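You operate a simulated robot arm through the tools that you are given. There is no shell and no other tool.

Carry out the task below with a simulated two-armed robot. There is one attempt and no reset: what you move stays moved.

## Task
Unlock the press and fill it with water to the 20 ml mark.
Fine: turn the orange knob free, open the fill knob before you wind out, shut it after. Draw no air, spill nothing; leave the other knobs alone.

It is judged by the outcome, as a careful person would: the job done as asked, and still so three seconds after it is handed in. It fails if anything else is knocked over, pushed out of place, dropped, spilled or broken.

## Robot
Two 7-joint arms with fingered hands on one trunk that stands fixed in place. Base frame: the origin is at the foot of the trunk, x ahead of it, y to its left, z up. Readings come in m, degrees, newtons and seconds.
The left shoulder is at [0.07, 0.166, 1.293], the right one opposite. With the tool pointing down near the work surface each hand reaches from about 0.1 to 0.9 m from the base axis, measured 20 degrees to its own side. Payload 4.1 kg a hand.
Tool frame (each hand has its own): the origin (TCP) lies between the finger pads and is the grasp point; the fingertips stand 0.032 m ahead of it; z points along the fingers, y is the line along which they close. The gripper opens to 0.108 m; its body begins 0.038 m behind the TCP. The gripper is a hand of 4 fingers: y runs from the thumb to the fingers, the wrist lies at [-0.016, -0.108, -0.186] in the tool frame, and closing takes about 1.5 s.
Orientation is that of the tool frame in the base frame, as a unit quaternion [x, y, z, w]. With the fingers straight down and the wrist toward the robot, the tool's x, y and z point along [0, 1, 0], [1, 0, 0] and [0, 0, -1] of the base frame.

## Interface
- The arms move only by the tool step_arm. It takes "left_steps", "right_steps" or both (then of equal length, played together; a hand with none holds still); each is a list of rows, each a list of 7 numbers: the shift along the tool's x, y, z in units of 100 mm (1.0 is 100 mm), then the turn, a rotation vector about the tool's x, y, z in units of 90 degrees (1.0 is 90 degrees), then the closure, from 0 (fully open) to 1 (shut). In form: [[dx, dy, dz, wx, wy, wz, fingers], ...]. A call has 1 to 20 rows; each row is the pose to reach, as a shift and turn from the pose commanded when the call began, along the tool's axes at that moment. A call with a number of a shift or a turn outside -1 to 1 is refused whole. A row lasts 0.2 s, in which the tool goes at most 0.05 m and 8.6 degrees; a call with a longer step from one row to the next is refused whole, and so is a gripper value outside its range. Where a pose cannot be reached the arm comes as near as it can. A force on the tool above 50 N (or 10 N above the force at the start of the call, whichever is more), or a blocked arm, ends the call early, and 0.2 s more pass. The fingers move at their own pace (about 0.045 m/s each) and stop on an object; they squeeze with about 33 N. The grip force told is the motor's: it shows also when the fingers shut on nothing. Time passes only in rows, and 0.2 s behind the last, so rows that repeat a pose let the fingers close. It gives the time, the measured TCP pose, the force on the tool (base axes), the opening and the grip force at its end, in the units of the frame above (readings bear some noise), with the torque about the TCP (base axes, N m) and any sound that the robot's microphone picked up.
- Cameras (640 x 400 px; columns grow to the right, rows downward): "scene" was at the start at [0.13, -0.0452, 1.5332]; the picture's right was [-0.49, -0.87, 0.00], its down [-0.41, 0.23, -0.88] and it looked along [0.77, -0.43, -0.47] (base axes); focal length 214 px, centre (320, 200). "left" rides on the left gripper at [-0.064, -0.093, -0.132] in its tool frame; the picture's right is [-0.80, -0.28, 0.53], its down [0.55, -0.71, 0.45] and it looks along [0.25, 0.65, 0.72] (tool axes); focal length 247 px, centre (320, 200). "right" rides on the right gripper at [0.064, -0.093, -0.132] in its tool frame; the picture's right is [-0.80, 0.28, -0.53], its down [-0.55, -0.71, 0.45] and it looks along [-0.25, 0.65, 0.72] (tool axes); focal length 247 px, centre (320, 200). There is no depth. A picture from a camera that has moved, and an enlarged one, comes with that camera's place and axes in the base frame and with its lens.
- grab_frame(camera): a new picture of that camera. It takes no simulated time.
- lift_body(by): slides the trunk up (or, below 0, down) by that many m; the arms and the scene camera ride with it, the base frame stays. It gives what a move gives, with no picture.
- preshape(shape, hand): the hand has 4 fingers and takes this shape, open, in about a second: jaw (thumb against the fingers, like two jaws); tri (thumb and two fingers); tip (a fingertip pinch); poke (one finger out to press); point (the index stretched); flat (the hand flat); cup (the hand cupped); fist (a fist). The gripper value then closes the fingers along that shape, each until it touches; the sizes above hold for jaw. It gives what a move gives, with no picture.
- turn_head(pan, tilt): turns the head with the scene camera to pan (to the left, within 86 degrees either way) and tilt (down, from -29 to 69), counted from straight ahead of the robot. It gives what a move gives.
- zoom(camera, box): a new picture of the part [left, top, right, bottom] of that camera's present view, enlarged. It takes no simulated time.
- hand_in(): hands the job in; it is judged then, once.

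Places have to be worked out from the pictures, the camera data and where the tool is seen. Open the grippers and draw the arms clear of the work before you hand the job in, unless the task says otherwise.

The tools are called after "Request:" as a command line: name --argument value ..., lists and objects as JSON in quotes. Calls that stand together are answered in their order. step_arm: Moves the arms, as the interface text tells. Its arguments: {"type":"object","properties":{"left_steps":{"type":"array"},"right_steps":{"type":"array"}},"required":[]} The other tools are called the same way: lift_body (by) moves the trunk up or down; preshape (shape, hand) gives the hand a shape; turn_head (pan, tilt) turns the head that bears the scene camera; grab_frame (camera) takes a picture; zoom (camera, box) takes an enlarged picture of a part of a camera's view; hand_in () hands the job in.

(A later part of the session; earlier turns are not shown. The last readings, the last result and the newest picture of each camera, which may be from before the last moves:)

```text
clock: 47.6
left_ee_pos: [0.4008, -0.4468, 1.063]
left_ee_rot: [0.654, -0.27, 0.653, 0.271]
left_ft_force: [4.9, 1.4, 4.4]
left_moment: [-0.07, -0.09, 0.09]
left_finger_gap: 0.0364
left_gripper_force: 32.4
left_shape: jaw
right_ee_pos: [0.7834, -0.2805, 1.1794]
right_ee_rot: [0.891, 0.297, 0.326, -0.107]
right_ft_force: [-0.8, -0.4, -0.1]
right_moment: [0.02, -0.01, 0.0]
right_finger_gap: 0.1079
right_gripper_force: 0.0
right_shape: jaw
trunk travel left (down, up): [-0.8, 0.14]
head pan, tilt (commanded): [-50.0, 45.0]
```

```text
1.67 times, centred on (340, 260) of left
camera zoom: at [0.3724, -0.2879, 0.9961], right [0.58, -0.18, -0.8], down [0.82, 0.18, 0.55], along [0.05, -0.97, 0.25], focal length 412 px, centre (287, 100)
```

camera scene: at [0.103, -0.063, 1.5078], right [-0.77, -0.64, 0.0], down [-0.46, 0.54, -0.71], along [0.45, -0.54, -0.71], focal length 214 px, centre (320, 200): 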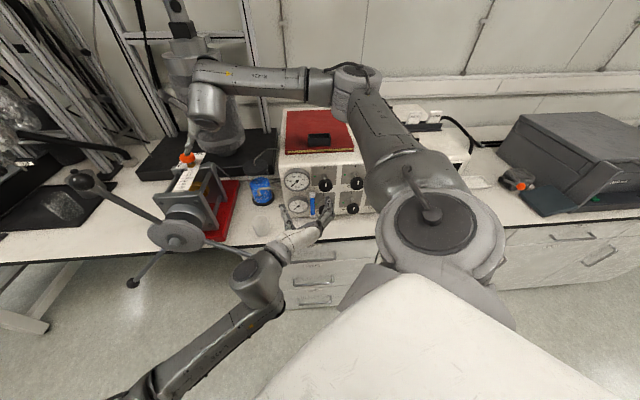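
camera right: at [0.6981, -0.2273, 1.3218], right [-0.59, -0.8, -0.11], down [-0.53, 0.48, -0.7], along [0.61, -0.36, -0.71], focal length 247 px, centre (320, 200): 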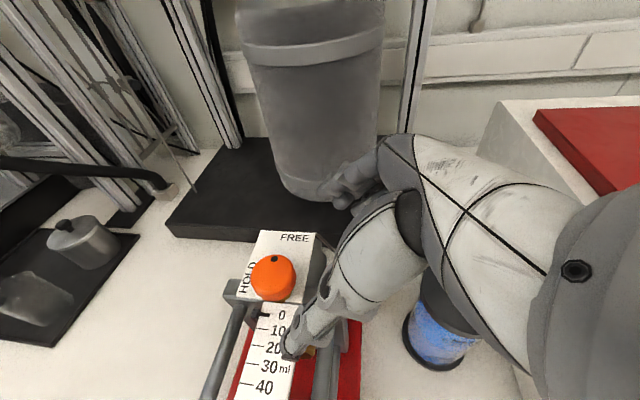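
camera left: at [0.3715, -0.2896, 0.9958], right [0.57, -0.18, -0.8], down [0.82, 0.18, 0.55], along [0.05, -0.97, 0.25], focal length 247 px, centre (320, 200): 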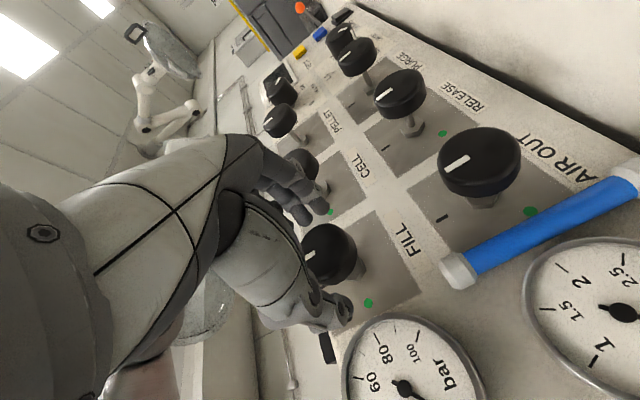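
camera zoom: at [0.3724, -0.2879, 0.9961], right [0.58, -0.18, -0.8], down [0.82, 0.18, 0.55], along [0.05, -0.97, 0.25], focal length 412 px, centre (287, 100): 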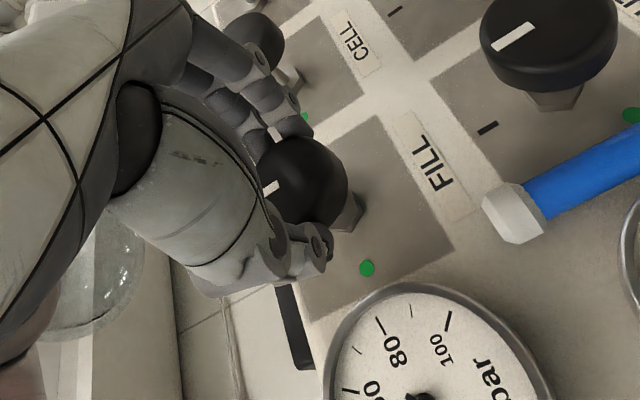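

The knob is held firmly with a small side force. I'll turn it counter-clockwise 45° first and check the mark.

Request:
step_arm --left_steps '[[0, 0, 0, 0, 0, -0.083, 1], [0, 0, 0, 0, 0, -0.167, 1], [0, 0, 0, 0, 0, -0.25, 1], [0, 0, 0, 0, 0, -0.333, 1], [0, 0, 0, 0, 0, -0.417, 1], [0, 0, 0, 0, 0, -0.5, 1]]'

Request:
zoom --camera "scene" --box '[290, 150, 390, 240]'

Request:
grab_frame --camera "left"

```text
clock: 48.1
left_ee_pos: [0.4231, -0.4297, 1.0632]
left_ee_rot: [0.644, -0.245, 0.656, 0.307]
left_ft_force: [-54.1, -12.4, 6.8]
left_moment: [-0.3, -0.13, -2.74]
left_finger_gap: 0.0517
left_gripper_force: 33.0
left_shape: jaw
right_ee_pos: [0.7802, -0.2824, 1.1829]
right_ee_rot: [0.89, 0.298, 0.329, -0.107]
right_ft_force: [1.4, 0.0, -1.0]
right_moment: [0.04, 0.0, 0.06]
right_finger_gap: 0.1076
right_gripper_force: 0.1
right_shape: jaw
trunk travel left (down, up): [-0.8, 0.14]
head pan, tilt (commanded): [-50.0, 45.0]
stopped in row 2 (left hand): the force on the tool passed its limit at 53 N (the readings are from after the stop); the commanded pose is now the measured one
```

```text
4.44 times, centred on (340, 195) of scene
camera zoom: at [0.095, -0.0672, 1.5083], right [-0.77, -0.64, -0.01], down [-0.45, 0.54, -0.71], along [0.46, -0.54, -0.71], focal length 953 px, centre (231, 222)
```

zoom: 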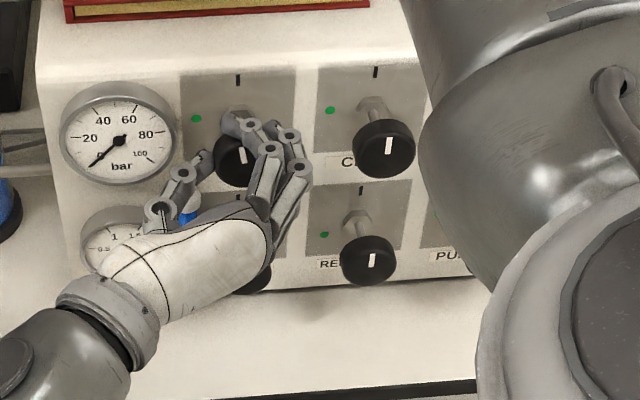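

```text
taken
camera left: at [0.3972, -0.2781, 0.9837], right [0.56, -0.26, -0.79], down [0.83, 0.22, 0.52], along [0.04, -0.94, 0.33], focal length 247 px, centre (320, 200)
```

left: 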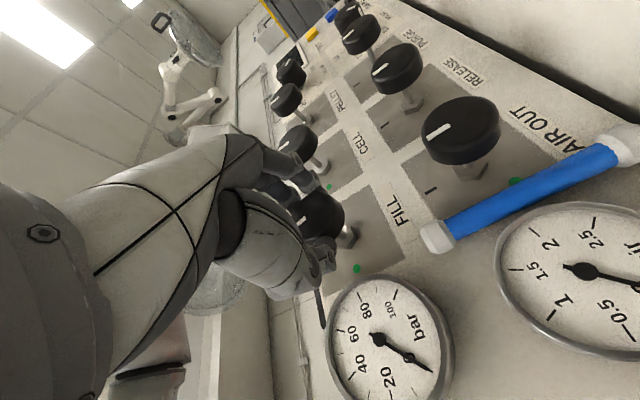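

The arm lurched 3 cm to the left in the second row and the force limit tripped; the knob's mark still appears at the top. I'll open the fingers to relieve the side load before anything else.

Request:
step_arm --left_steps '[[0, 0, 0, 0, 0, 0, 0.38], [0, 0, 0, 0, 0, 0, 0.3], [0, 0, 0, 0, 0, 0, 0.3], [0, 0, 0, 0, 0, 0, 0.3]]'

Request:
zoom --camera "scene" --box '[290, 150, 390, 240]'

Request:
grab_frame --camera "scene"

Request:
zoom --camera "left" --box '[220, 140, 460, 380]'

```text
clock: 49.1
left_ee_pos: [0.4337, -0.4247, 1.0583]
left_ee_rot: [0.65, -0.238, 0.656, 0.299]
left_ft_force: [-27.0, -3.3, 6.6]
left_moment: [-0.34, -0.02, -1.31]
left_finger_gap: 0.0848
left_gripper_force: 0.1
left_shape: jaw
right_ee_pos: [0.7819, -0.2804, 1.182]
right_ee_rot: [0.89, 0.299, 0.327, -0.107]
right_ft_force: [0.7, 0.7, -0.5]
right_moment: [-0.03, 0.03, -0.03]
right_finger_gap: 0.108
right_gripper_force: 0.1
right_shape: jaw
trunk travel left (down, up): [-0.8, 0.14]
head pan, tilt (commanded): [-50.0, 45.0]
```

```text
4.44 times, centred on (340, 195) of scene
camera zoom: at [0.0975, -0.0627, 1.5082], right [-0.77, -0.64, 0.0], down [-0.45, 0.54, -0.71], along [0.46, -0.54, -0.71], focal length 953 px, centre (231, 222)
```

zoom: 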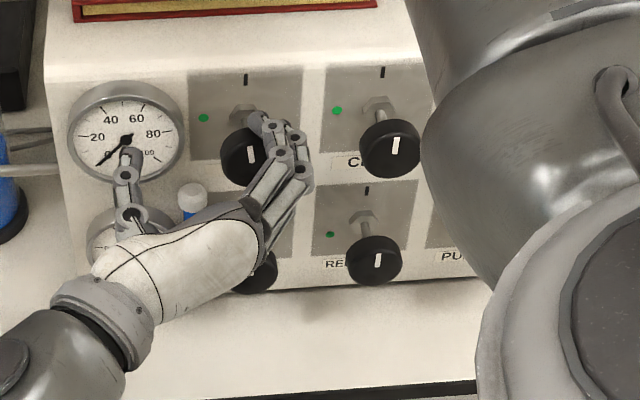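

```text
taken
camera scene: at [0.0975, -0.0627, 1.5082], right [-0.77, -0.64, 0.0], down [-0.45, 0.54, -0.71], along [0.46, -0.54, -0.71], focal length 214 px, centre (320, 200)
```

scene: 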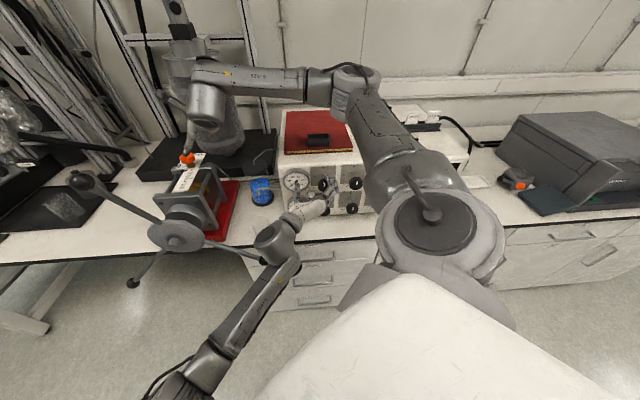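

```text
1.67 times, centred on (340, 260) of left
camera zoom: at [0.4033, -0.2721, 0.9807], right [0.56, -0.24, -0.8], down [0.83, 0.23, 0.51], along [0.06, -0.94, 0.33], focal length 412 px, centre (287, 100)
```

zoom: 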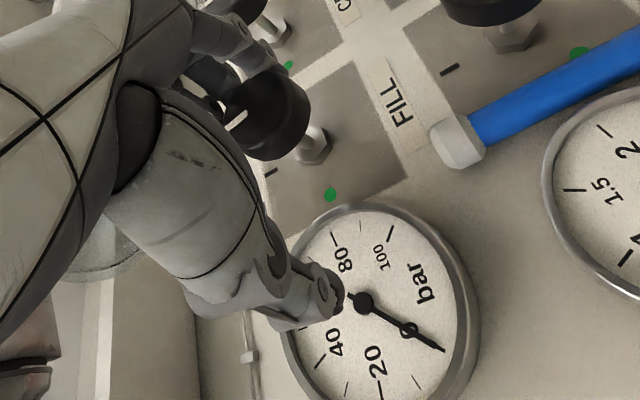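

The fingers are still pulling the knob sideways (27 N), so I'll shift the hand back right by about 3 cm with the jaw open.

Request:
step_arm --left_steps '[[0, 0.1, 0, 0, 0, 0, 0.3], [0, 0.2, 0, 0, 0, 0, 0.3], [0, 0.28, 0, 0, 0, 0, 0.3], [0, 0.28, 0, 0, 0, 0, 0.3]]'

Request:
zoom --camera "scene" --box '[290, 150, 390, 240]'

```text
clock: 50.1
left_ee_pos: [0.436, -0.4232, 1.0454]
left_ee_rot: [0.648, -0.246, 0.665, 0.278]
left_ft_force: [-17.7, -7.3, 38.2]
left_moment: [-1.97, 0.58, -0.78]
left_finger_gap: 0.0856
left_gripper_force: 0.1
left_shape: jaw
right_ee_pos: [0.779, -0.2771, 1.1855]
right_ee_rot: [0.89, 0.299, 0.328, -0.107]
right_ft_force: [0.5, 0.0, -0.7]
right_moment: [0.02, -0.02, 0.0]
right_finger_gap: 0.1079
right_gripper_force: 0.1
right_shape: jaw
trunk travel left (down, up): [-0.8, 0.14]
head pan, tilt (commanded): [-50.0, 45.0]
```

```text
4.44 times, centred on (340, 195) of scene
camera zoom: at [0.0958, -0.0606, 1.5087], right [-0.77, -0.64, 0.0], down [-0.45, 0.54, -0.71], along [0.46, -0.54, -0.7], focal length 953 px, centre (231, 222)
```

zoom: 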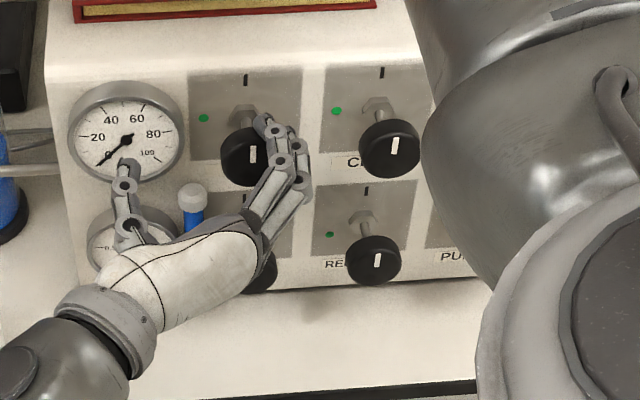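

The hand is jammed: the left arm is pushing on the robot's own body, leaving the tool low and left with 38 N on it. I'll roll the hand back the few degrees it had turned and draw it straight away from the panel, jaw open.

Request:
step_arm --left_steps '[[0, 0, -0.15, 0, 0, 0.03, 0.2], [0, 0, -0.3, 0, 0, 0.06, 0.2], [0, 0, -0.5, 0, 0, 0.08, 0.2], [0, 0, -0.7, 0, 0, 0.1, 0.2], [0, 0, -0.8, 0, 0, 0.12, 0.2]]'

Request:
grab_frame --camera "scene"

Request:
zoom --camera "scene" --box '[260, 130, 420, 270]'

```text
clock: 51.3
left_ee_pos: [0.3565, -0.3902, 1.0589]
left_ee_rot: [0.627, -0.297, 0.679, 0.24]
left_ft_force: [-0.3, -0.1, 0.7]
left_moment: [0.02, 0.02, -0.04]
left_finger_gap: 0.0866
left_gripper_force: 0.2
left_shape: jaw
right_ee_pos: [0.7844, -0.2774, 1.1799]
right_ee_rot: [0.89, 0.299, 0.326, -0.107]
right_ft_force: [-0.5, -0.5, -0.6]
right_moment: [0.02, -0.02, 0.01]
right_finger_gap: 0.1078
right_gripper_force: 0.0
right_shape: jaw
trunk travel left (down, up): [-0.8, 0.14]
head pan, tilt (commanded): [-50.0, 45.0]
```

```text
taken
camera scene: at [0.102, -0.0625, 1.5079], right [-0.77, -0.64, 0.0], down [-0.45, 0.54, -0.71], along [0.46, -0.54, -0.71], focal length 214 px, centre (320, 200)
```

scene: 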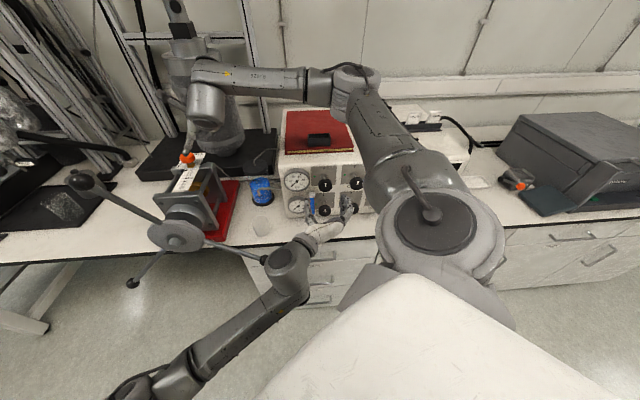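

```text
2.86 times, centred on (340, 200) of scene
camera zoom: at [0.102, -0.0625, 1.5079], right [-0.77, -0.64, 0.0], down [-0.45, 0.54, -0.71], along [0.46, -0.54, -0.71], focal length 613 px, centre (263, 200)
```

zoom: 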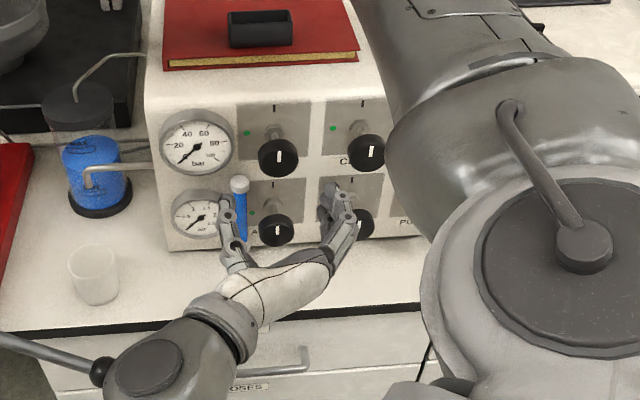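

The tool is free again (forces near zero), all the knob marks still point up and the gauges read the same. I'll test rolling the hand the other way in free space, so that the later counter-clockwise turn runs back toward this comfortable pose.

Request:
step_arm --left_steps '[[0, 0, 0, 0, 0, 0.085, 0.2], [0, 0, 0, 0, 0, 0.17, 0.2], [0, 0, 0, 0, 0, 0.255, 0.2], [0, 0, 0, 0, 0, 0.34, 0.2], [0, 0, 0, 0, 0, 0.425, 0.2]]'

Request:
grab_frame --camera "scene"

Request:
zoom --camera "scene" --box '[260, 130, 420, 270]'

```text
clock: 52.5
left_ee_pos: [0.357, -0.3912, 1.0595]
left_ee_rot: [0.495, -0.486, 0.721, 0.003]
left_ft_force: [0.1, -0.6, -0.1]
left_moment: [0.03, 0.0, 0.02]
left_finger_gap: 0.0862
left_gripper_force: 0.0
left_shape: jaw
right_ee_pos: [0.7843, -0.2806, 1.1796]
right_ee_rot: [0.89, 0.298, 0.327, -0.107]
right_ft_force: [-0.6, 0.3, 0.5]
right_moment: [0.0, 0.0, 0.02]
right_finger_gap: 0.1079
right_gripper_force: 0.1
right_shape: jaw
trunk travel left (down, up): [-0.8, 0.14]
head pan, tilt (commanded): [-50.0, 45.0]
```

```text
taken
camera scene: at [0.1024, -0.0637, 1.5078], right [-0.77, -0.64, 0.0], down [-0.45, 0.54, -0.71], along [0.45, -0.54, -0.71], focal length 214 px, centre (320, 200)
```

scene: 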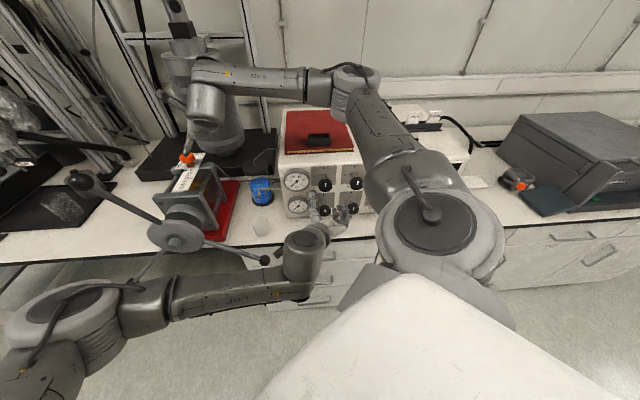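

```text
2.86 times, centred on (340, 200) of scene
camera zoom: at [0.1024, -0.0637, 1.5078], right [-0.77, -0.64, 0.0], down [-0.45, 0.54, -0.71], along [0.45, -0.54, -0.71], focal length 613 px, centre (263, 200)
```

zoom: 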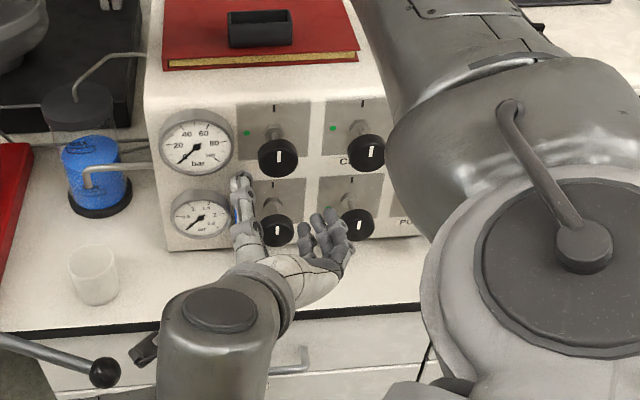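

The arm follows this roll easily with the elbow high and out. I'll roll another 40° in free space so that one grip can give nearly the whole quarter turn.

Request:
step_arm --left_steps '[[0, 0, 0, 0, 0, 0.085, 0.2], [0, 0, 0, 0, 0, 0.17, 0.2], [0, 0, 0, 0, 0, 0.255, 0.2], [0, 0, 0, 0, 0, 0.34, 0.2], [0, 0, 0, 0, 0, 0.425, 0.2], [0, 0, 0, 0, 0, 0.48, 0.2]]'

Request:
grab_frame --camera "scene"

Request:
grab_frame --camera "left"

```text
clock: 53.9
left_ee_pos: [0.3572, -0.3903, 1.0596]
left_ee_rot: [0.281, -0.634, 0.671, -0.262]
left_ft_force: [-0.7, -0.1, -0.2]
left_moment: [-0.02, 0.0, 0.0]
left_finger_gap: 0.0865
left_gripper_force: 0.0
left_shape: jaw
right_ee_pos: [0.7845, -0.2798, 1.1795]
right_ee_rot: [0.891, 0.299, 0.326, -0.107]
right_ft_force: [-0.1, -1.1, -0.2]
right_moment: [0.01, -0.02, -0.01]
right_finger_gap: 0.108
right_gripper_force: 0.1
right_shape: jaw
trunk travel left (down, up): [-0.8, 0.14]
head pan, tilt (commanded): [-50.0, 45.0]
```

```text
taken
camera scene: at [0.1026, -0.0633, 1.5078], right [-0.77, -0.64, 0.0], down [-0.45, 0.54, -0.71], along [0.45, -0.54, -0.71], focal length 214 px, centre (320, 200)
```

scene: 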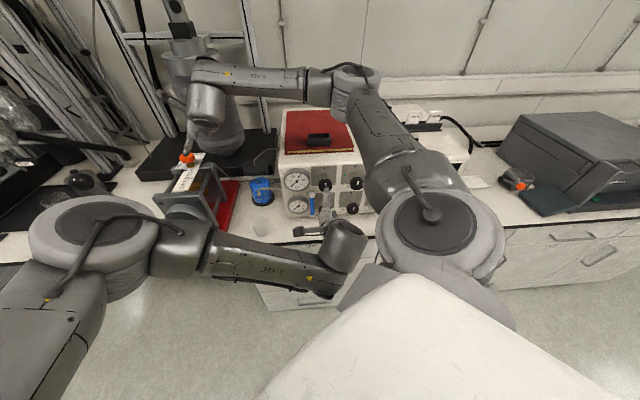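

```text
taken
camera left: at [0.3096, -0.2474, 1.1426], right [0.94, 0.21, 0.27], down [-0.07, -0.66, 0.75], along [0.33, -0.72, -0.61], focal length 247 px, centre (320, 200)
```

left: 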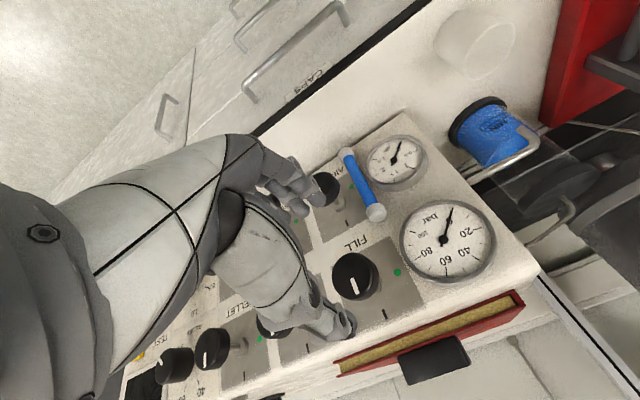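

This pose is free and comfortable: thumb above, fingers below, and the new view again gives FILL at l ≈ -0.033, z ≈ 1.062. I'll narrow the jaw and advance 7 cm to straddle the knob, staying short of the gauge depth.

Request:
step_arm --left_steps '[[0.05, 0, 0.0, 0, 0, 0, 0.36], [0.1, 0, 0.15, 0, 0, 0, 0.36], [0.1, 0, 0.35, 0, 0, 0, 0.36], [0.1, 0, 0.55, 0, 0, 0, 0.36], [0.1, 0, 0.72, 0, 0, 0, 0.36]]'

Request:
zoom --camera "left" --box '[220, 140, 460, 380]'

Request:
zoom --camera "scene" --box '[260, 130, 420, 270]'

```text
clock: 55.1
left_ee_pos: [0.4013, -0.4489, 1.0625]
left_ee_rot: [0.282, -0.634, 0.671, -0.261]
left_ft_force: [-0.4, -0.6, 0.7]
left_moment: [-0.02, 0.03, 0.02]
left_finger_gap: 0.0695
left_gripper_force: 0.0
left_shape: jaw
right_ee_pos: [0.7843, -0.2801, 1.1803]
right_ee_rot: [0.891, 0.299, 0.325, -0.107]
right_ft_force: [-0.2, -0.6, 0.6]
right_moment: [-0.03, 0.03, -0.01]
right_finger_gap: 0.1077
right_gripper_force: 0.1
right_shape: jaw
trunk travel left (down, up): [-0.8, 0.14]
head pan, tilt (commanded): [-50.0, 45.0]
```

```text
1.67 times, centred on (340, 260) of left
camera zoom: at [0.3531, -0.305, 1.1445], right [0.94, 0.21, 0.27], down [-0.06, -0.66, 0.75], along [0.33, -0.72, -0.61], focal length 412 px, centre (287, 100)
```

zoom: 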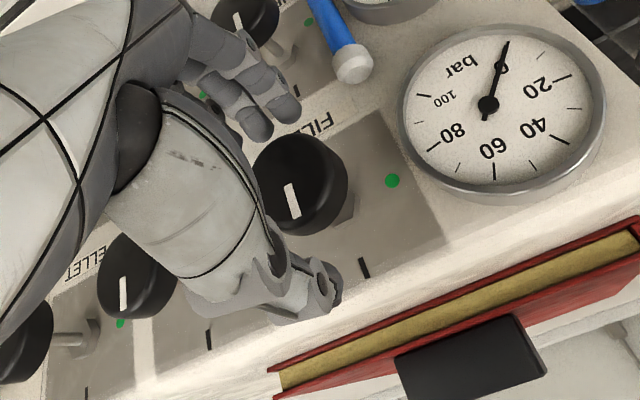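

```text
2.86 times, centred on (340, 200) of scene
camera zoom: at [0.103, -0.0636, 1.5078], right [-0.77, -0.64, 0.0], down [-0.46, 0.54, -0.71], along [0.45, -0.54, -0.71], focal length 613 px, centre (263, 200)
```

zoom: 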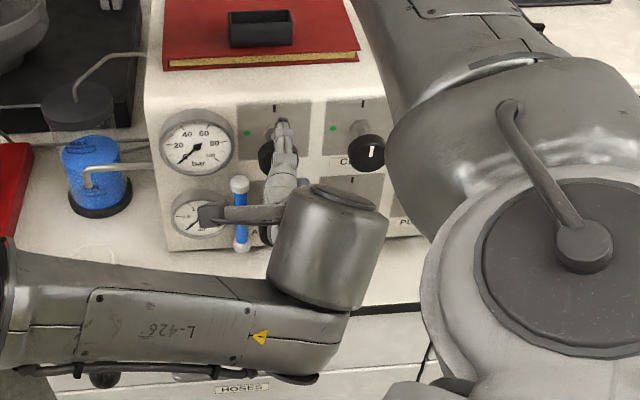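

No contact force, and the knob lies between thumb and fingers. I'll close on it.

Request:
step_arm --left_steps '[[0, 0, 0, 0, 0, 0, 0.5], [0, 0, 0, 0, 0, 0, 0.6], [0, 0, 0, 0, 0, 0, 0.75], [0, 0, 0, 0, 0, 0, 0.9], [0, 0, 0, 0, 0, 0, 1], [0, 0, 0, 0, 0, 0, 1], [0, 0, 0, 0, 0, 0, 1]]'

Request:
zoom --camera "left" --box '[220, 140, 460, 380]'

```text
clock: 56.7
left_ee_pos: [0.4002, -0.4481, 1.0615]
left_ee_rot: [0.282, -0.633, 0.672, -0.262]
left_ft_force: [0.1, -3.4, 5.3]
left_moment: [-0.03, -0.03, -0.06]
left_finger_gap: 0.0365
left_gripper_force: 32.5
left_shape: jaw
right_ee_pos: [0.7846, -0.2796, 1.1794]
right_ee_rot: [0.891, 0.298, 0.326, -0.107]
right_ft_force: [0.3, 0.7, 0.1]
right_moment: [0.0, 0.01, 0.03]
right_finger_gap: 0.108
right_gripper_force: 0.1
right_shape: jaw
trunk travel left (down, up): [-0.8, 0.14]
head pan, tilt (commanded): [-50.0, 45.0]
```

```text
1.67 times, centred on (340, 260) of left
camera zoom: at [0.3525, -0.3049, 1.1448], right [0.94, 0.21, 0.27], down [-0.07, -0.66, 0.75], along [0.33, -0.72, -0.61], focal length 412 px, centre (287, 100)
```

zoom: 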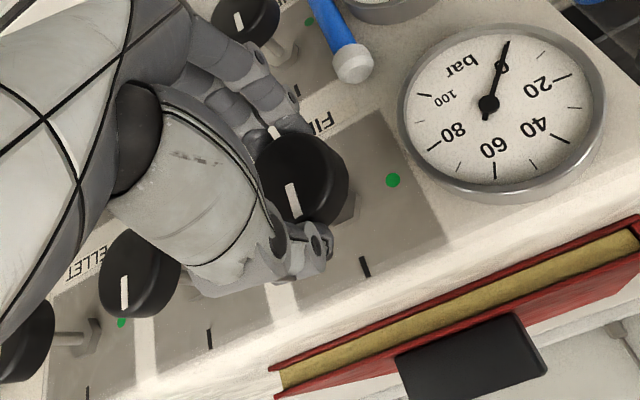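

The grip is good (gap 36 mm, 32 N). I'll turn counter-clockwise by about 46° and check.

Request:
step_arm --left_steps '[[0, 0, 0, 0, 0, -0.085, 1], [0, 0, 0, 0, 0, -0.17, 1], [0, 0, 0, 0, 0, -0.255, 1], [0, 0, 0, 0, 0, -0.34, 1], [0, 0, 0, 0, 0, -0.425, 1], [0, 0, 0, 0, 0, -0.51, 1]]'

Request:
zoom --camera "left" --box '[220, 140, 460, 380]'

Request:
grab_frame --camera "scene"

```text
clock: 58.1
left_ee_pos: [0.4005, -0.4473, 1.0623]
left_ee_rot: [0.507, -0.473, 0.721, 0.023]
left_ft_force: [1.7, -2.2, 9.6]
left_moment: [-0.08, -0.22, 0.06]
left_finger_gap: 0.0361
left_gripper_force: 33.4
left_shape: jaw
right_ee_pos: [0.7849, -0.2791, 1.18]
right_ee_rot: [0.891, 0.299, 0.325, -0.107]
right_ft_force: [-0.6, 0.1, -0.2]
right_moment: [0.01, 0.01, -0.01]
right_finger_gap: 0.1077
right_gripper_force: 0.0
right_shape: jaw
trunk travel left (down, up): [-0.8, 0.14]
head pan, tilt (commanded): [-50.0, 45.0]
```

```text
1.67 times, centred on (340, 260) of left
camera zoom: at [0.386, -0.2755, 1.0683], right [0.91, 0.14, -0.39], down [0.41, -0.17, 0.9], along [0.06, -0.98, -0.21], focal length 412 px, centre (287, 100)
```

zoom: 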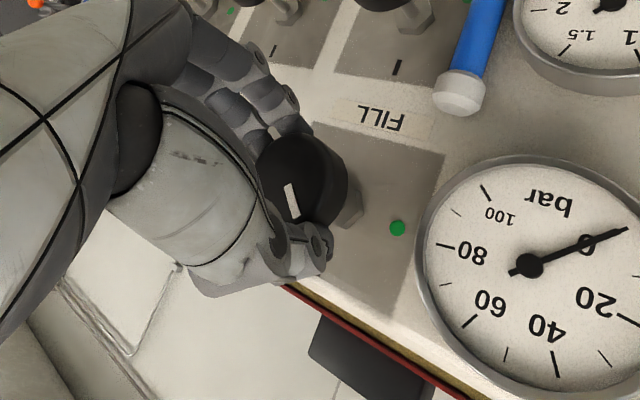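

```text
taken
camera scene: at [0.1026, -0.0625, 1.508], right [-0.77, -0.64, 0.0], down [-0.45, 0.54, -0.71], along [0.45, -0.54, -0.71], focal length 214 px, centre (320, 200)
```

scene: 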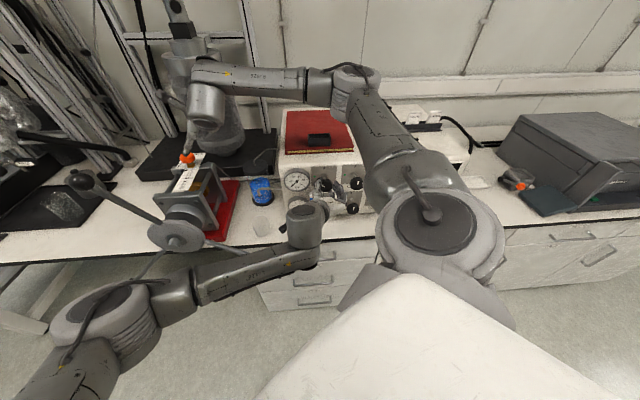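

The knob turned with the hand (mark fixed in the hand view, panel rotated 46°). I'll turn the remaining 43°.

Request:
step_arm --left_steps '[[0, 0, 0, 0, 0, -0.08, 1], [0, 0, 0, 0, 0, -0.16, 1], [0, 0, 0, 0, 0, -0.24, 1], [0, 0, 0, 0, 0, -0.32, 1], [0, 0, 0, 0, 0, -0.4, 1], [0, 0, 0, 0, 0, -0.48, 1]]'

Request:
zoom --camera "left" --box '[220, 140, 460, 380]'

Request:
zoom --camera "scene" --box '[290, 150, 390, 240]'

```text
clock: 59.5
left_ee_pos: [0.4124, -0.4404, 1.0632]
left_ee_rot: [0.633, -0.265, 0.676, 0.268]
left_ft_force: [-34.6, -2.4, 11.9]
left_moment: [-0.25, -0.1, -1.65]
left_finger_gap: 0.0433
left_gripper_force: 33.1
left_shape: jaw
right_ee_pos: [0.7756, -0.2833, 1.1864]
right_ee_rot: [0.889, 0.298, 0.33, -0.106]
right_ft_force: [-0.8, 0.3, -0.6]
right_moment: [0.02, -0.02, 0.02]
right_finger_gap: 0.108
right_gripper_force: 0.1
right_shape: jaw
trunk travel left (down, up): [-0.8, 0.14]
head pan, tilt (commanded): [-50.0, 45.0]
```

```text
1.67 times, centred on (340, 260) of left
camera zoom: at [0.3858, -0.2834, 0.9913], right [0.62, -0.19, -0.76], down [0.78, 0.21, 0.59], along [0.05, -0.96, 0.28], focal length 412 px, centre (287, 100)
```

zoom: 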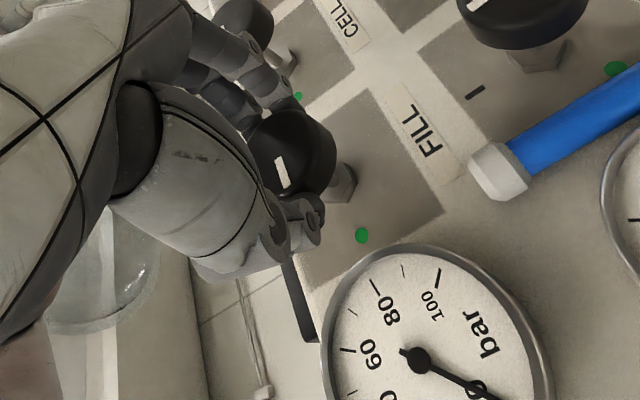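

```text
4.44 times, centred on (340, 195) of scene
camera zoom: at [0.0892, -0.0653, 1.5088], right [-0.77, -0.64, -0.01], down [-0.45, 0.54, -0.71], along [0.46, -0.54, -0.7], focal length 953 px, centre (231, 222)
```

zoom: 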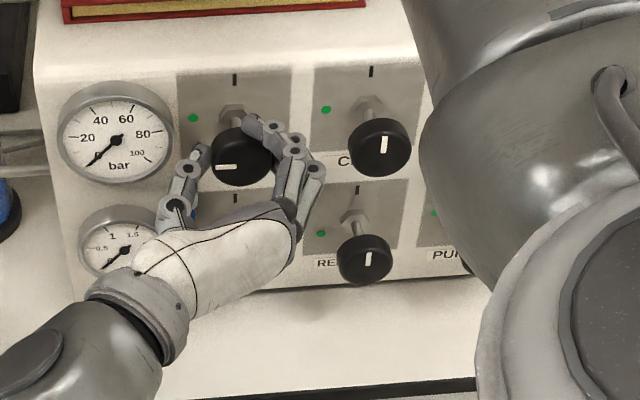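

The FILL mark now points left to the green dot, but the arm is starting to press on the trunk again (35 N sideways). I'll open the fingers at once while holding pose, so the knob isn't turned back.

Request:
step_arm --left_steps '[[0, 0, 0, 0, 0, 0, 0.5], [0, 0, 0, 0, 0, 0, 0.2], [0, 0, -0.05, 0, 0, 0, 0.1], [0, 0, -0.2, 0, 0, 0, 0.1], [0, 0, -0.4, 0, 0, 0, 0.1], [0, 0, -0.6, 0, 0, 0.03, 0.1], [0, 0, -0.75, 0, 0, 0.08, 0.1], [0, 0, -0.75, 0, 0, 0.15, 0.1], [0, 0, -0.75, 0, 0, 0.22, 0.1]]'

Request:
zoom --camera "scene" --box '[260, 130, 420, 270]'

Request:
grab_frame --camera "left"

```text
clock: 61.5
left_ee_pos: [0.3495, -0.3951, 1.0586]
left_ee_rot: [0.592, -0.361, 0.701, 0.166]
left_ft_force: [0.4, 0.1, -0.3]
left_moment: [0.01, -0.02, 0.03]
left_finger_gap: 0.0969
left_gripper_force: 0.0
left_shape: jaw
right_ee_pos: [0.7851, -0.2804, 1.1799]
right_ee_rot: [0.89, 0.3, 0.325, -0.107]
right_ft_force: [-1.3, -1.0, 0.8]
right_moment: [-0.01, -0.01, 0.0]
right_finger_gap: 0.1078
right_gripper_force: 0.0
right_shape: jaw
trunk travel left (down, up): [-0.8, 0.14]
head pan, tilt (commanded): [-50.0, 45.0]
```

```text
2.86 times, centred on (340, 200) of scene
camera zoom: at [0.1032, -0.0632, 1.5077], right [-0.77, -0.64, 0.0], down [-0.46, 0.54, -0.71], along [0.45, -0.54, -0.71], focal length 613 px, centre (263, 200)
```

zoom: 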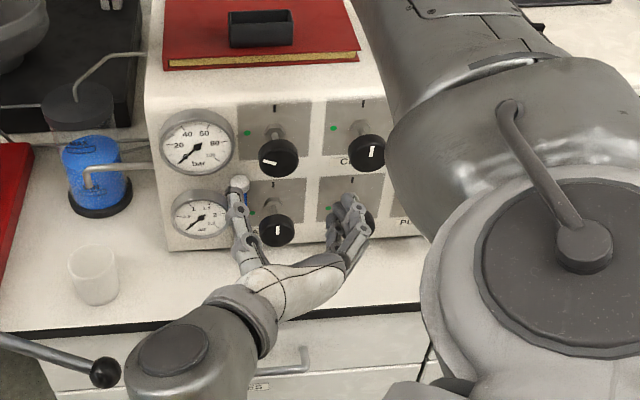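

```text
taken
camera left: at [0.332, -0.227, 1.0196], right [0.76, -0.03, -0.65], down [0.65, 0.06, 0.76], along [0.02, -1.0, 0.06], focal length 247 px, centre (320, 200)
```

left: 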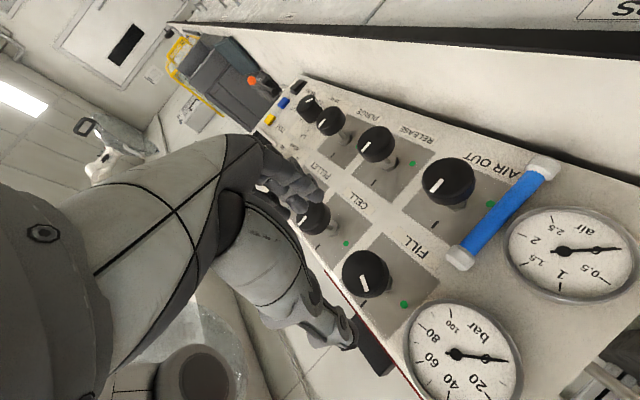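

The hand is clear and free of force. FILL's mark points left, maybe a little short of horizontal; I'll zoom in on it.

Request:
zoom --camera "left" --box '[300, 210, 460, 330]'

Request:
zoom --camera "scene" --box '[305, 155, 365, 215]'

```text
3.33 times, centred on (380, 270) of left
camera zoom: at [0.332, -0.227, 1.0196], right [0.76, -0.03, -0.65], down [0.65, 0.06, 0.76], along [0.02, -1.0, 0.06], focal length 823 px, centre (120, -33)
```

zoom: 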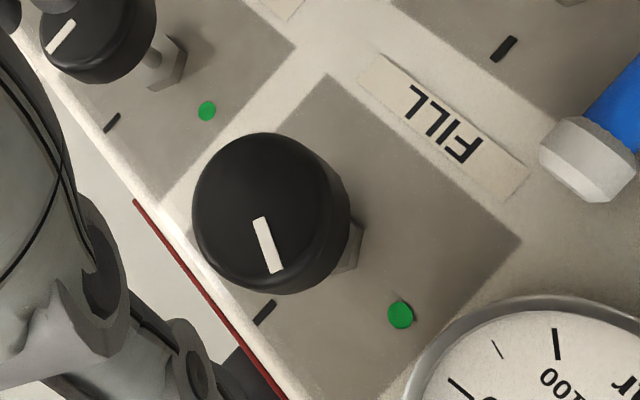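

```text
6.67 times, centred on (335, 185) of scene
camera zoom: at [0.1032, -0.0632, 1.5077], right [-0.77, -0.64, 0.0], down [-0.46, 0.54, -0.71], along [0.45, -0.54, -0.71], focal length 1430 px, centre (220, 300)
```

zoom: 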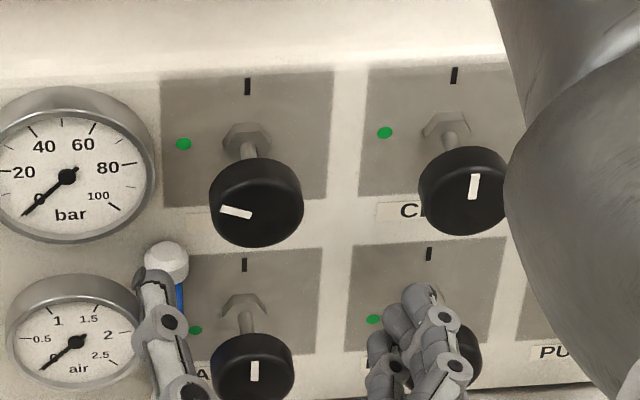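

The mark is at roughly 60–70° from the shut tick: opening under load dragged it back a bit. I'll roll the hand back to 60°, re-approach, and turn it the rest of the way well inside the comfortable range.

Request:
step_arm --left_steps '[[0, 0, 0, 0, 0, 0.09, 0.36], [0, 0, 0, 0, 0, 0.18, 0.36], [0, 0, 0, 0, 0, 0.27, 0.36], [0, 0, 0, 0, 0, 0.36, 0.36], [0, 0, 0, 0, 0, 0.45, 0.36], [0, 0, 0.2, 0, 0, 0.47, 0.36], [0, 0, 0.4, 0, 0, 0.47, 0.36], [0, 0, 0.6, 0, 0, 0.47, 0.36], [0, 0, 0.76, 0, 0, 0.47, 0.36]]'

Request:
zoom --camera "left" --box '[220, 140, 460, 380]'

Request:
zoom --camera "scene" --box '[290, 150, 390, 240]'

```text
clock: 63.5
left_ee_pos: [0.4027, -0.4505, 1.0627]
left_ee_rot: [0.422, -0.55, 0.714, -0.098]
left_ft_force: [0.6, -0.5, 0.6]
left_moment: [0.02, 0.03, -0.02]
left_finger_gap: 0.0695
left_gripper_force: 0.1
left_shape: jaw
right_ee_pos: [0.7851, -0.2814, 1.1791]
right_ee_rot: [0.891, 0.298, 0.326, -0.107]
right_ft_force: [1.3, 0.2, 0.4]
right_moment: [0.01, 0.03, -0.03]
right_finger_gap: 0.1079
right_gripper_force: 0.1
right_shape: jaw
trunk travel left (down, up): [-0.8, 0.14]
head pan, tilt (commanded): [-50.0, 45.0]
```

```text
1.67 times, centred on (340, 260) of left
camera zoom: at [0.3799, -0.2844, 1.1036], right [0.97, 0.21, -0.13], down [0.2, -0.38, 0.9], along [0.14, -0.9, -0.41], focal length 412 px, centre (287, 100)
```

zoom: 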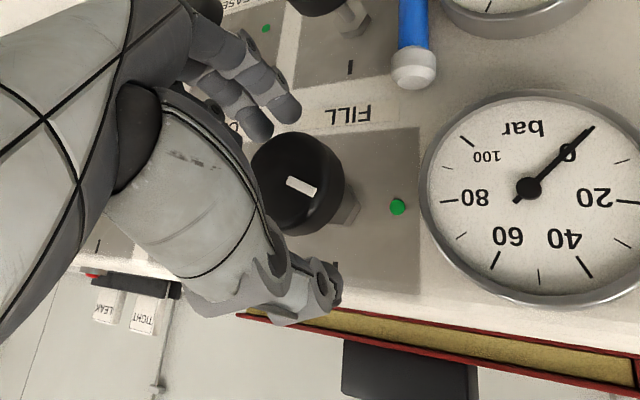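

```text
4.44 times, centred on (340, 195) of scene
camera zoom: at [0.1031, -0.0636, 1.5078], right [-0.77, -0.64, 0.0], down [-0.46, 0.54, -0.71], along [0.45, -0.54, -0.71], focal length 953 px, centre (231, 222)
```

zoom: 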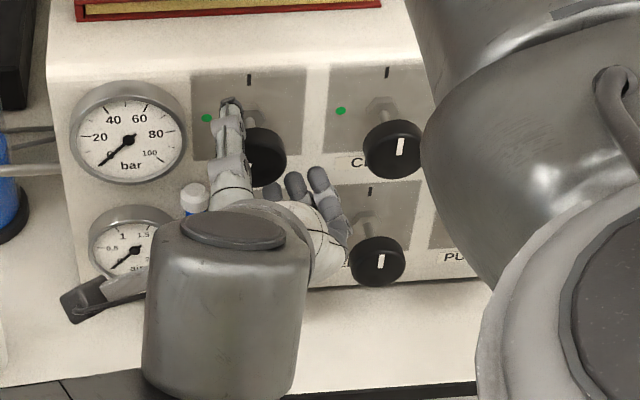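

The mark here reads about 68° from the shut tick, so it needs roughly 22° more. I'll grip, turn 24° counter-clockwise, then open with no load.

Request:
step_arm --left_steps '[[0, 0, 0, 0, 0, 0, 0.5], [0, 0, 0, 0, 0, 0, 0.7], [0, 0, 0, 0, 0, 0, 0.9], [0, 0, 0, 0, 0, 0, 1], [0, 0, 0, 0, 0, 0, 1], [0, 0, 0, 0, 0, 0, 1], [0, 0, 0, 0, 0, -0.07, 1], [0, 0, 0, 0, 0, -0.14, 1], [0, 0, 0, 0, 0, -0.21, 1], [0, 0, 0, 0, 0, -0.27, 1], [0, 0, 0, 0, 0, -0.27, 1]]'

Request:
zoom --camera "left" --box '[220, 140, 460, 380]'

```text
clock: 65.9
left_ee_pos: [0.4027, -0.4507, 1.062]
left_ee_rot: [0.528, -0.448, 0.719, 0.056]
left_ft_force: [6.7, -6.2, 9.0]
left_moment: [0.05, -0.34, 0.02]
left_finger_gap: 0.0359
left_gripper_force: 33.1
left_shape: jaw
right_ee_pos: [0.7861, -0.2795, 1.1791]
right_ee_rot: [0.89, 0.299, 0.326, -0.108]
right_ft_force: [-0.1, 0.5, 0.0]
right_moment: [-0.02, -0.02, -0.01]
right_finger_gap: 0.1076
right_gripper_force: 0.0
right_shape: jaw
trunk travel left (down, up): [-0.8, 0.14]
head pan, tilt (commanded): [-50.0, 45.0]
```

```text
1.67 times, centred on (340, 260) of left
camera zoom: at [0.3884, -0.2769, 1.0578], right [0.88, 0.11, -0.46], down [0.47, -0.11, 0.88], along [0.04, -0.99, -0.15], focal length 412 px, centre (287, 100)
```

zoom: 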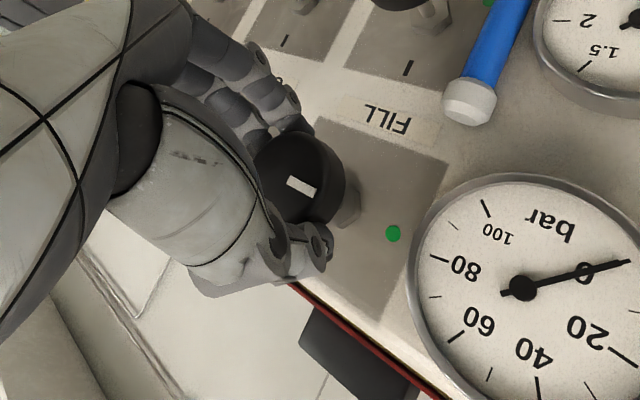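

The mark now points nearly at the green dot and the twisting moment has risen to about 0.28 N·m, suggesting the stop. I'll ease it 5° more, then open with the pose held.

Request:
step_arm --left_steps '[[0, 0, 0, 0, 0, -0.03, 1], [0, 0, 0, 0, 0, -0.06, 1], [0, 0, 0, 0, 0, -0.06, 1]]'

Request:
step_arm --left_steps '[[0, 0, 0, 0, 0, 0, 0.7], [0, 0, 0, 0, 0, 0, 0.4], [0, 0, 0, 0, 0, 0, 0.36], [0, 0, 0, 0, 0, 0, 0.36], [0, 0, 0, 0, 0, 0, 0.36], [0, 0, -0.2, 0, 0, 0, 0.36], [0, 0, -0.4, 0, 0, 0, 0.36], [0, 0, -0.6, 0, 0, 0, 0.36], [0, 0, -0.8, 0, 0, 0, 0.36]]'

Request:
zoom --camera "left" --box '[260, 160, 500, 340]'

Request:
zoom --camera "scene" --box '[290, 150, 390, 240]'

```text
clock: 66.7
left_ee_pos: [0.4022, -0.4503, 1.0627]
left_ee_rot: [0.549, -0.423, 0.715, 0.089]
left_ft_force: [8.2, -9.6, 14.5]
left_moment: [0.32, -0.78, -0.03]
left_finger_gap: 0.0352
left_gripper_force: 32.9
left_shape: jaw
right_ee_pos: [0.7861, -0.2802, 1.1786]
right_ee_rot: [0.891, 0.3, 0.325, -0.107]
right_ft_force: [-0.7, -0.2, 0.1]
right_moment: [-0.02, -0.04, 0.02]
right_finger_gap: 0.1078
right_gripper_force: 0.1
right_shape: jaw
trunk travel left (down, up): [-0.8, 0.14]
head pan, tilt (commanded): [-50.0, 45.0]
```

```text
clock: 68.7
left_ee_pos: [0.3444, -0.3907, 1.0605]
left_ee_rot: [0.549, -0.423, 0.716, 0.089]
left_ft_force: [-0.3, 0.9, 0.8]
left_moment: [0.0, 0.02, -0.04]
left_finger_gap: 0.0688
left_gripper_force: 0.1
left_shape: jaw
right_ee_pos: [0.7853, -0.2799, 1.1785]
right_ee_rot: [0.891, 0.298, 0.325, -0.107]
right_ft_force: [0.0, 0.1, 0.4]
right_moment: [0.0, -0.03, 0.01]
right_finger_gap: 0.1076
right_gripper_force: 0.1
right_shape: jaw
trunk travel left (down, up): [-0.8, 0.14]
head pan, tilt (commanded): [-50.0, 45.0]
```

```text
2.22 times, centred on (380, 250) of left
camera zoom: at [0.3318, -0.2193, 1.0459], right [0.85, 0.07, -0.52], down [0.53, -0.06, 0.85], along [0.03, -1.0, -0.09], focal length 549 px, centre (187, 89)
```

zoom: 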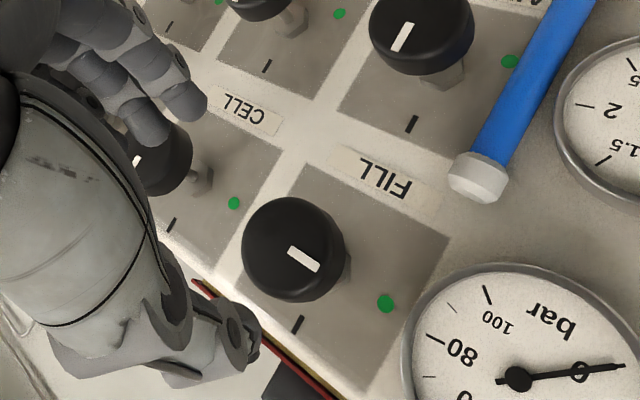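

```text
4.44 times, centred on (340, 195) of scene
camera zoom: at [0.1026, -0.0624, 1.5079], right [-0.77, -0.64, 0.0], down [-0.45, 0.54, -0.71], along [0.45, -0.54, -0.71], focal length 953 px, centre (231, 222)
```

zoom: 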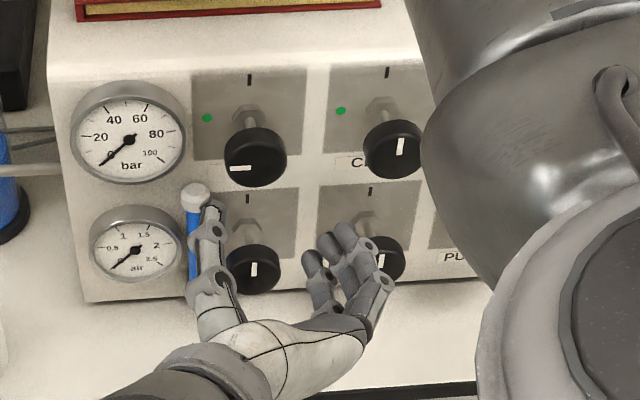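

FILL is fully open: its mark is horizontal at the green dot, the stop was felt, and the other knobs are unchanged. Next is the wheel; I'll back away and roll the left hand to its wrist-above pose, then look at the wheel.

Request:
step_arm --left_steps '[[0, 0, -0.1, 0, 0, 0.09, 0.2], [0, 0, -0.2, 0, 0, 0.18, 0.2], [0, 0, -0.3, 0, 0, 0.27, 0.2], [0, 0, -0.4, 0, 0, 0.36, 0.2], [0, 0, -0.5, 0, 0, 0.45, 0.2], [0, 0, -0.5, 0, 0, 0.54, 0.2], [0, 0, -0.5, 0, 0, 0.63, 0.2], [0, 0, -0.5, 0, 0, 0.66, 0.2]]'

Request:
turn_head --pan -20 --tilt 40

Request:
grab_frame --camera "scene"

Request:
grab_frame --camera "right"

```text
clock: 70.5
left_ee_pos: [0.3098, -0.3579, 1.0572]
left_ee_rot: [0.266, -0.641, 0.665, -0.277]
left_ft_force: [0.1, -0.4, -0.5]
left_moment: [0.01, -0.03, 0.0]
left_finger_gap: 0.086
left_gripper_force: 0.0
left_shape: jaw
right_ee_pos: [0.7848, -0.2791, 1.1789]
right_ee_rot: [0.891, 0.298, 0.326, -0.107]
right_ft_force: [0.4, 0.0, -0.4]
right_moment: [-0.01, -0.01, -0.01]
right_finger_gap: 0.1078
right_gripper_force: 0.1
right_shape: jaw
trunk travel left (down, up): [-0.8, 0.14]
head pan, tilt (commanded): [-50.0, 45.0]
```

```text
clock: 71.5
left_ee_pos: [0.3107, -0.3569, 1.0571]
left_ee_rot: [0.267, -0.64, 0.665, -0.277]
left_ft_force: [-0.4, 0.6, 0.3]
left_moment: [-0.02, -0.01, 0.01]
left_finger_gap: 0.0861
left_gripper_force: 0.0
left_shape: jaw
right_ee_pos: [0.7843, -0.28, 1.1795]
right_ee_rot: [0.891, 0.298, 0.326, -0.107]
right_ft_force: [0.4, -0.1, -0.1]
right_moment: [0.0, -0.02, -0.01]
right_finger_gap: 0.1077
right_gripper_force: 0.0
right_shape: jaw
trunk travel left (down, up): [-0.8, 0.14]
head pan, tilt (commanded): [-20.0, 40.0]
```

```text
taken
camera scene: at [0.1303, -0.03, 1.5151], right [-0.34, -0.94, 0.0], down [-0.6, 0.22, -0.77], along [0.72, -0.26, -0.64], focal length 214 px, centre (320, 200)
```

scene: 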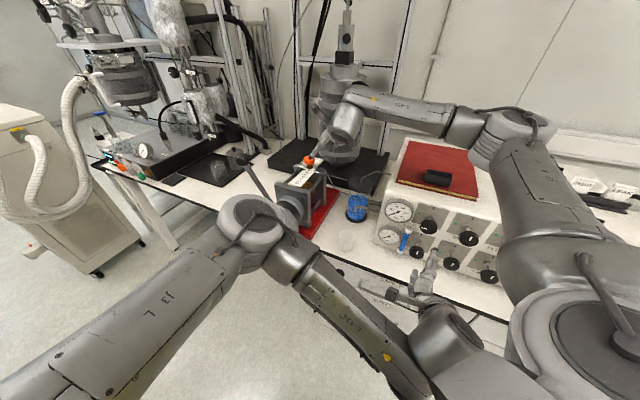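

```text
taken
camera right: at [0.7005, -0.2254, 1.3209], right [-0.59, -0.8, -0.11], down [-0.53, 0.48, -0.7], along [0.61, -0.36, -0.71], focal length 247 px, centre (320, 200)
```

right: 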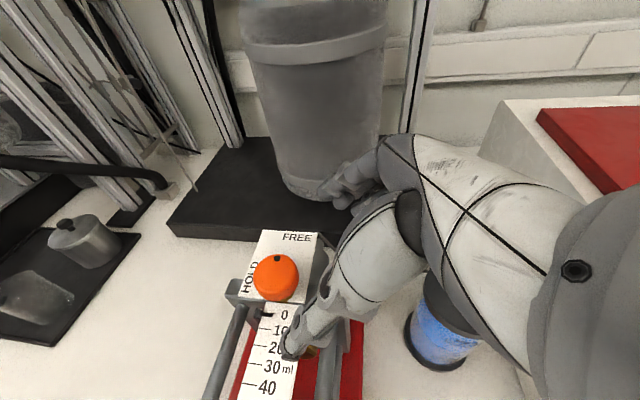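

The left elbow sits forward of the body; as the hand moves left it should swing out to the left, away from the wheel. I'll go in 10 cm steps leftward, slightly back and up, and check each.

Request:
step_arm --left_steps '[[-0.25, -0.1, -0.05, 0, 0, 0, 0.2], [-0.5, -0.2, -0.1, 0, 0, 0, 0.2], [-0.75, -0.3, -0.15, 0, 0, 0, 0.2], [-1.0, -0.4, -0.2, 0, 0, 0, 0.2]]'

Request:
grab_frame --camera "scene"

```text
clock: 72.5
left_ee_pos: [0.3672, -0.2699, 1.0966]
left_ee_rot: [0.268, -0.639, 0.665, -0.277]
left_ft_force: [0.1, 0.3, 0.1]
left_moment: [-0.01, 0.02, -0.03]
left_finger_gap: 0.0861
left_gripper_force: 0.0
left_shape: jaw
right_ee_pos: [0.7858, -0.278, 1.1787]
right_ee_rot: [0.891, 0.299, 0.326, -0.107]
right_ft_force: [-0.5, 1.1, 0.9]
right_moment: [0.01, -0.03, 0.0]
right_finger_gap: 0.1078
right_gripper_force: 0.1
right_shape: jaw
trunk travel left (down, up): [-0.8, 0.14]
head pan, tilt (commanded): [-20.0, 40.0]
```

```text
taken
camera scene: at [0.1312, -0.0281, 1.515], right [-0.34, -0.94, 0.0], down [-0.6, 0.22, -0.77], along [0.72, -0.26, -0.64], focal length 214 px, centre (320, 200)
```

scene: 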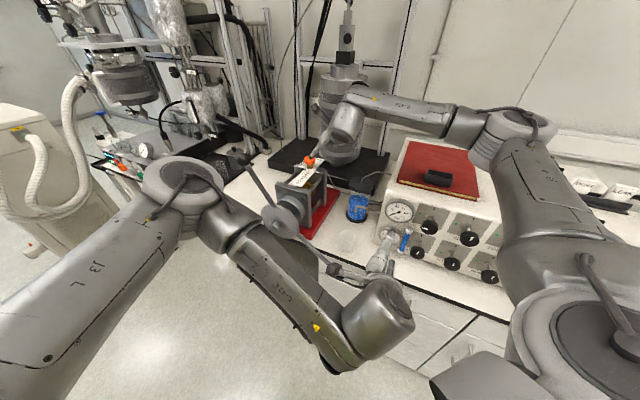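

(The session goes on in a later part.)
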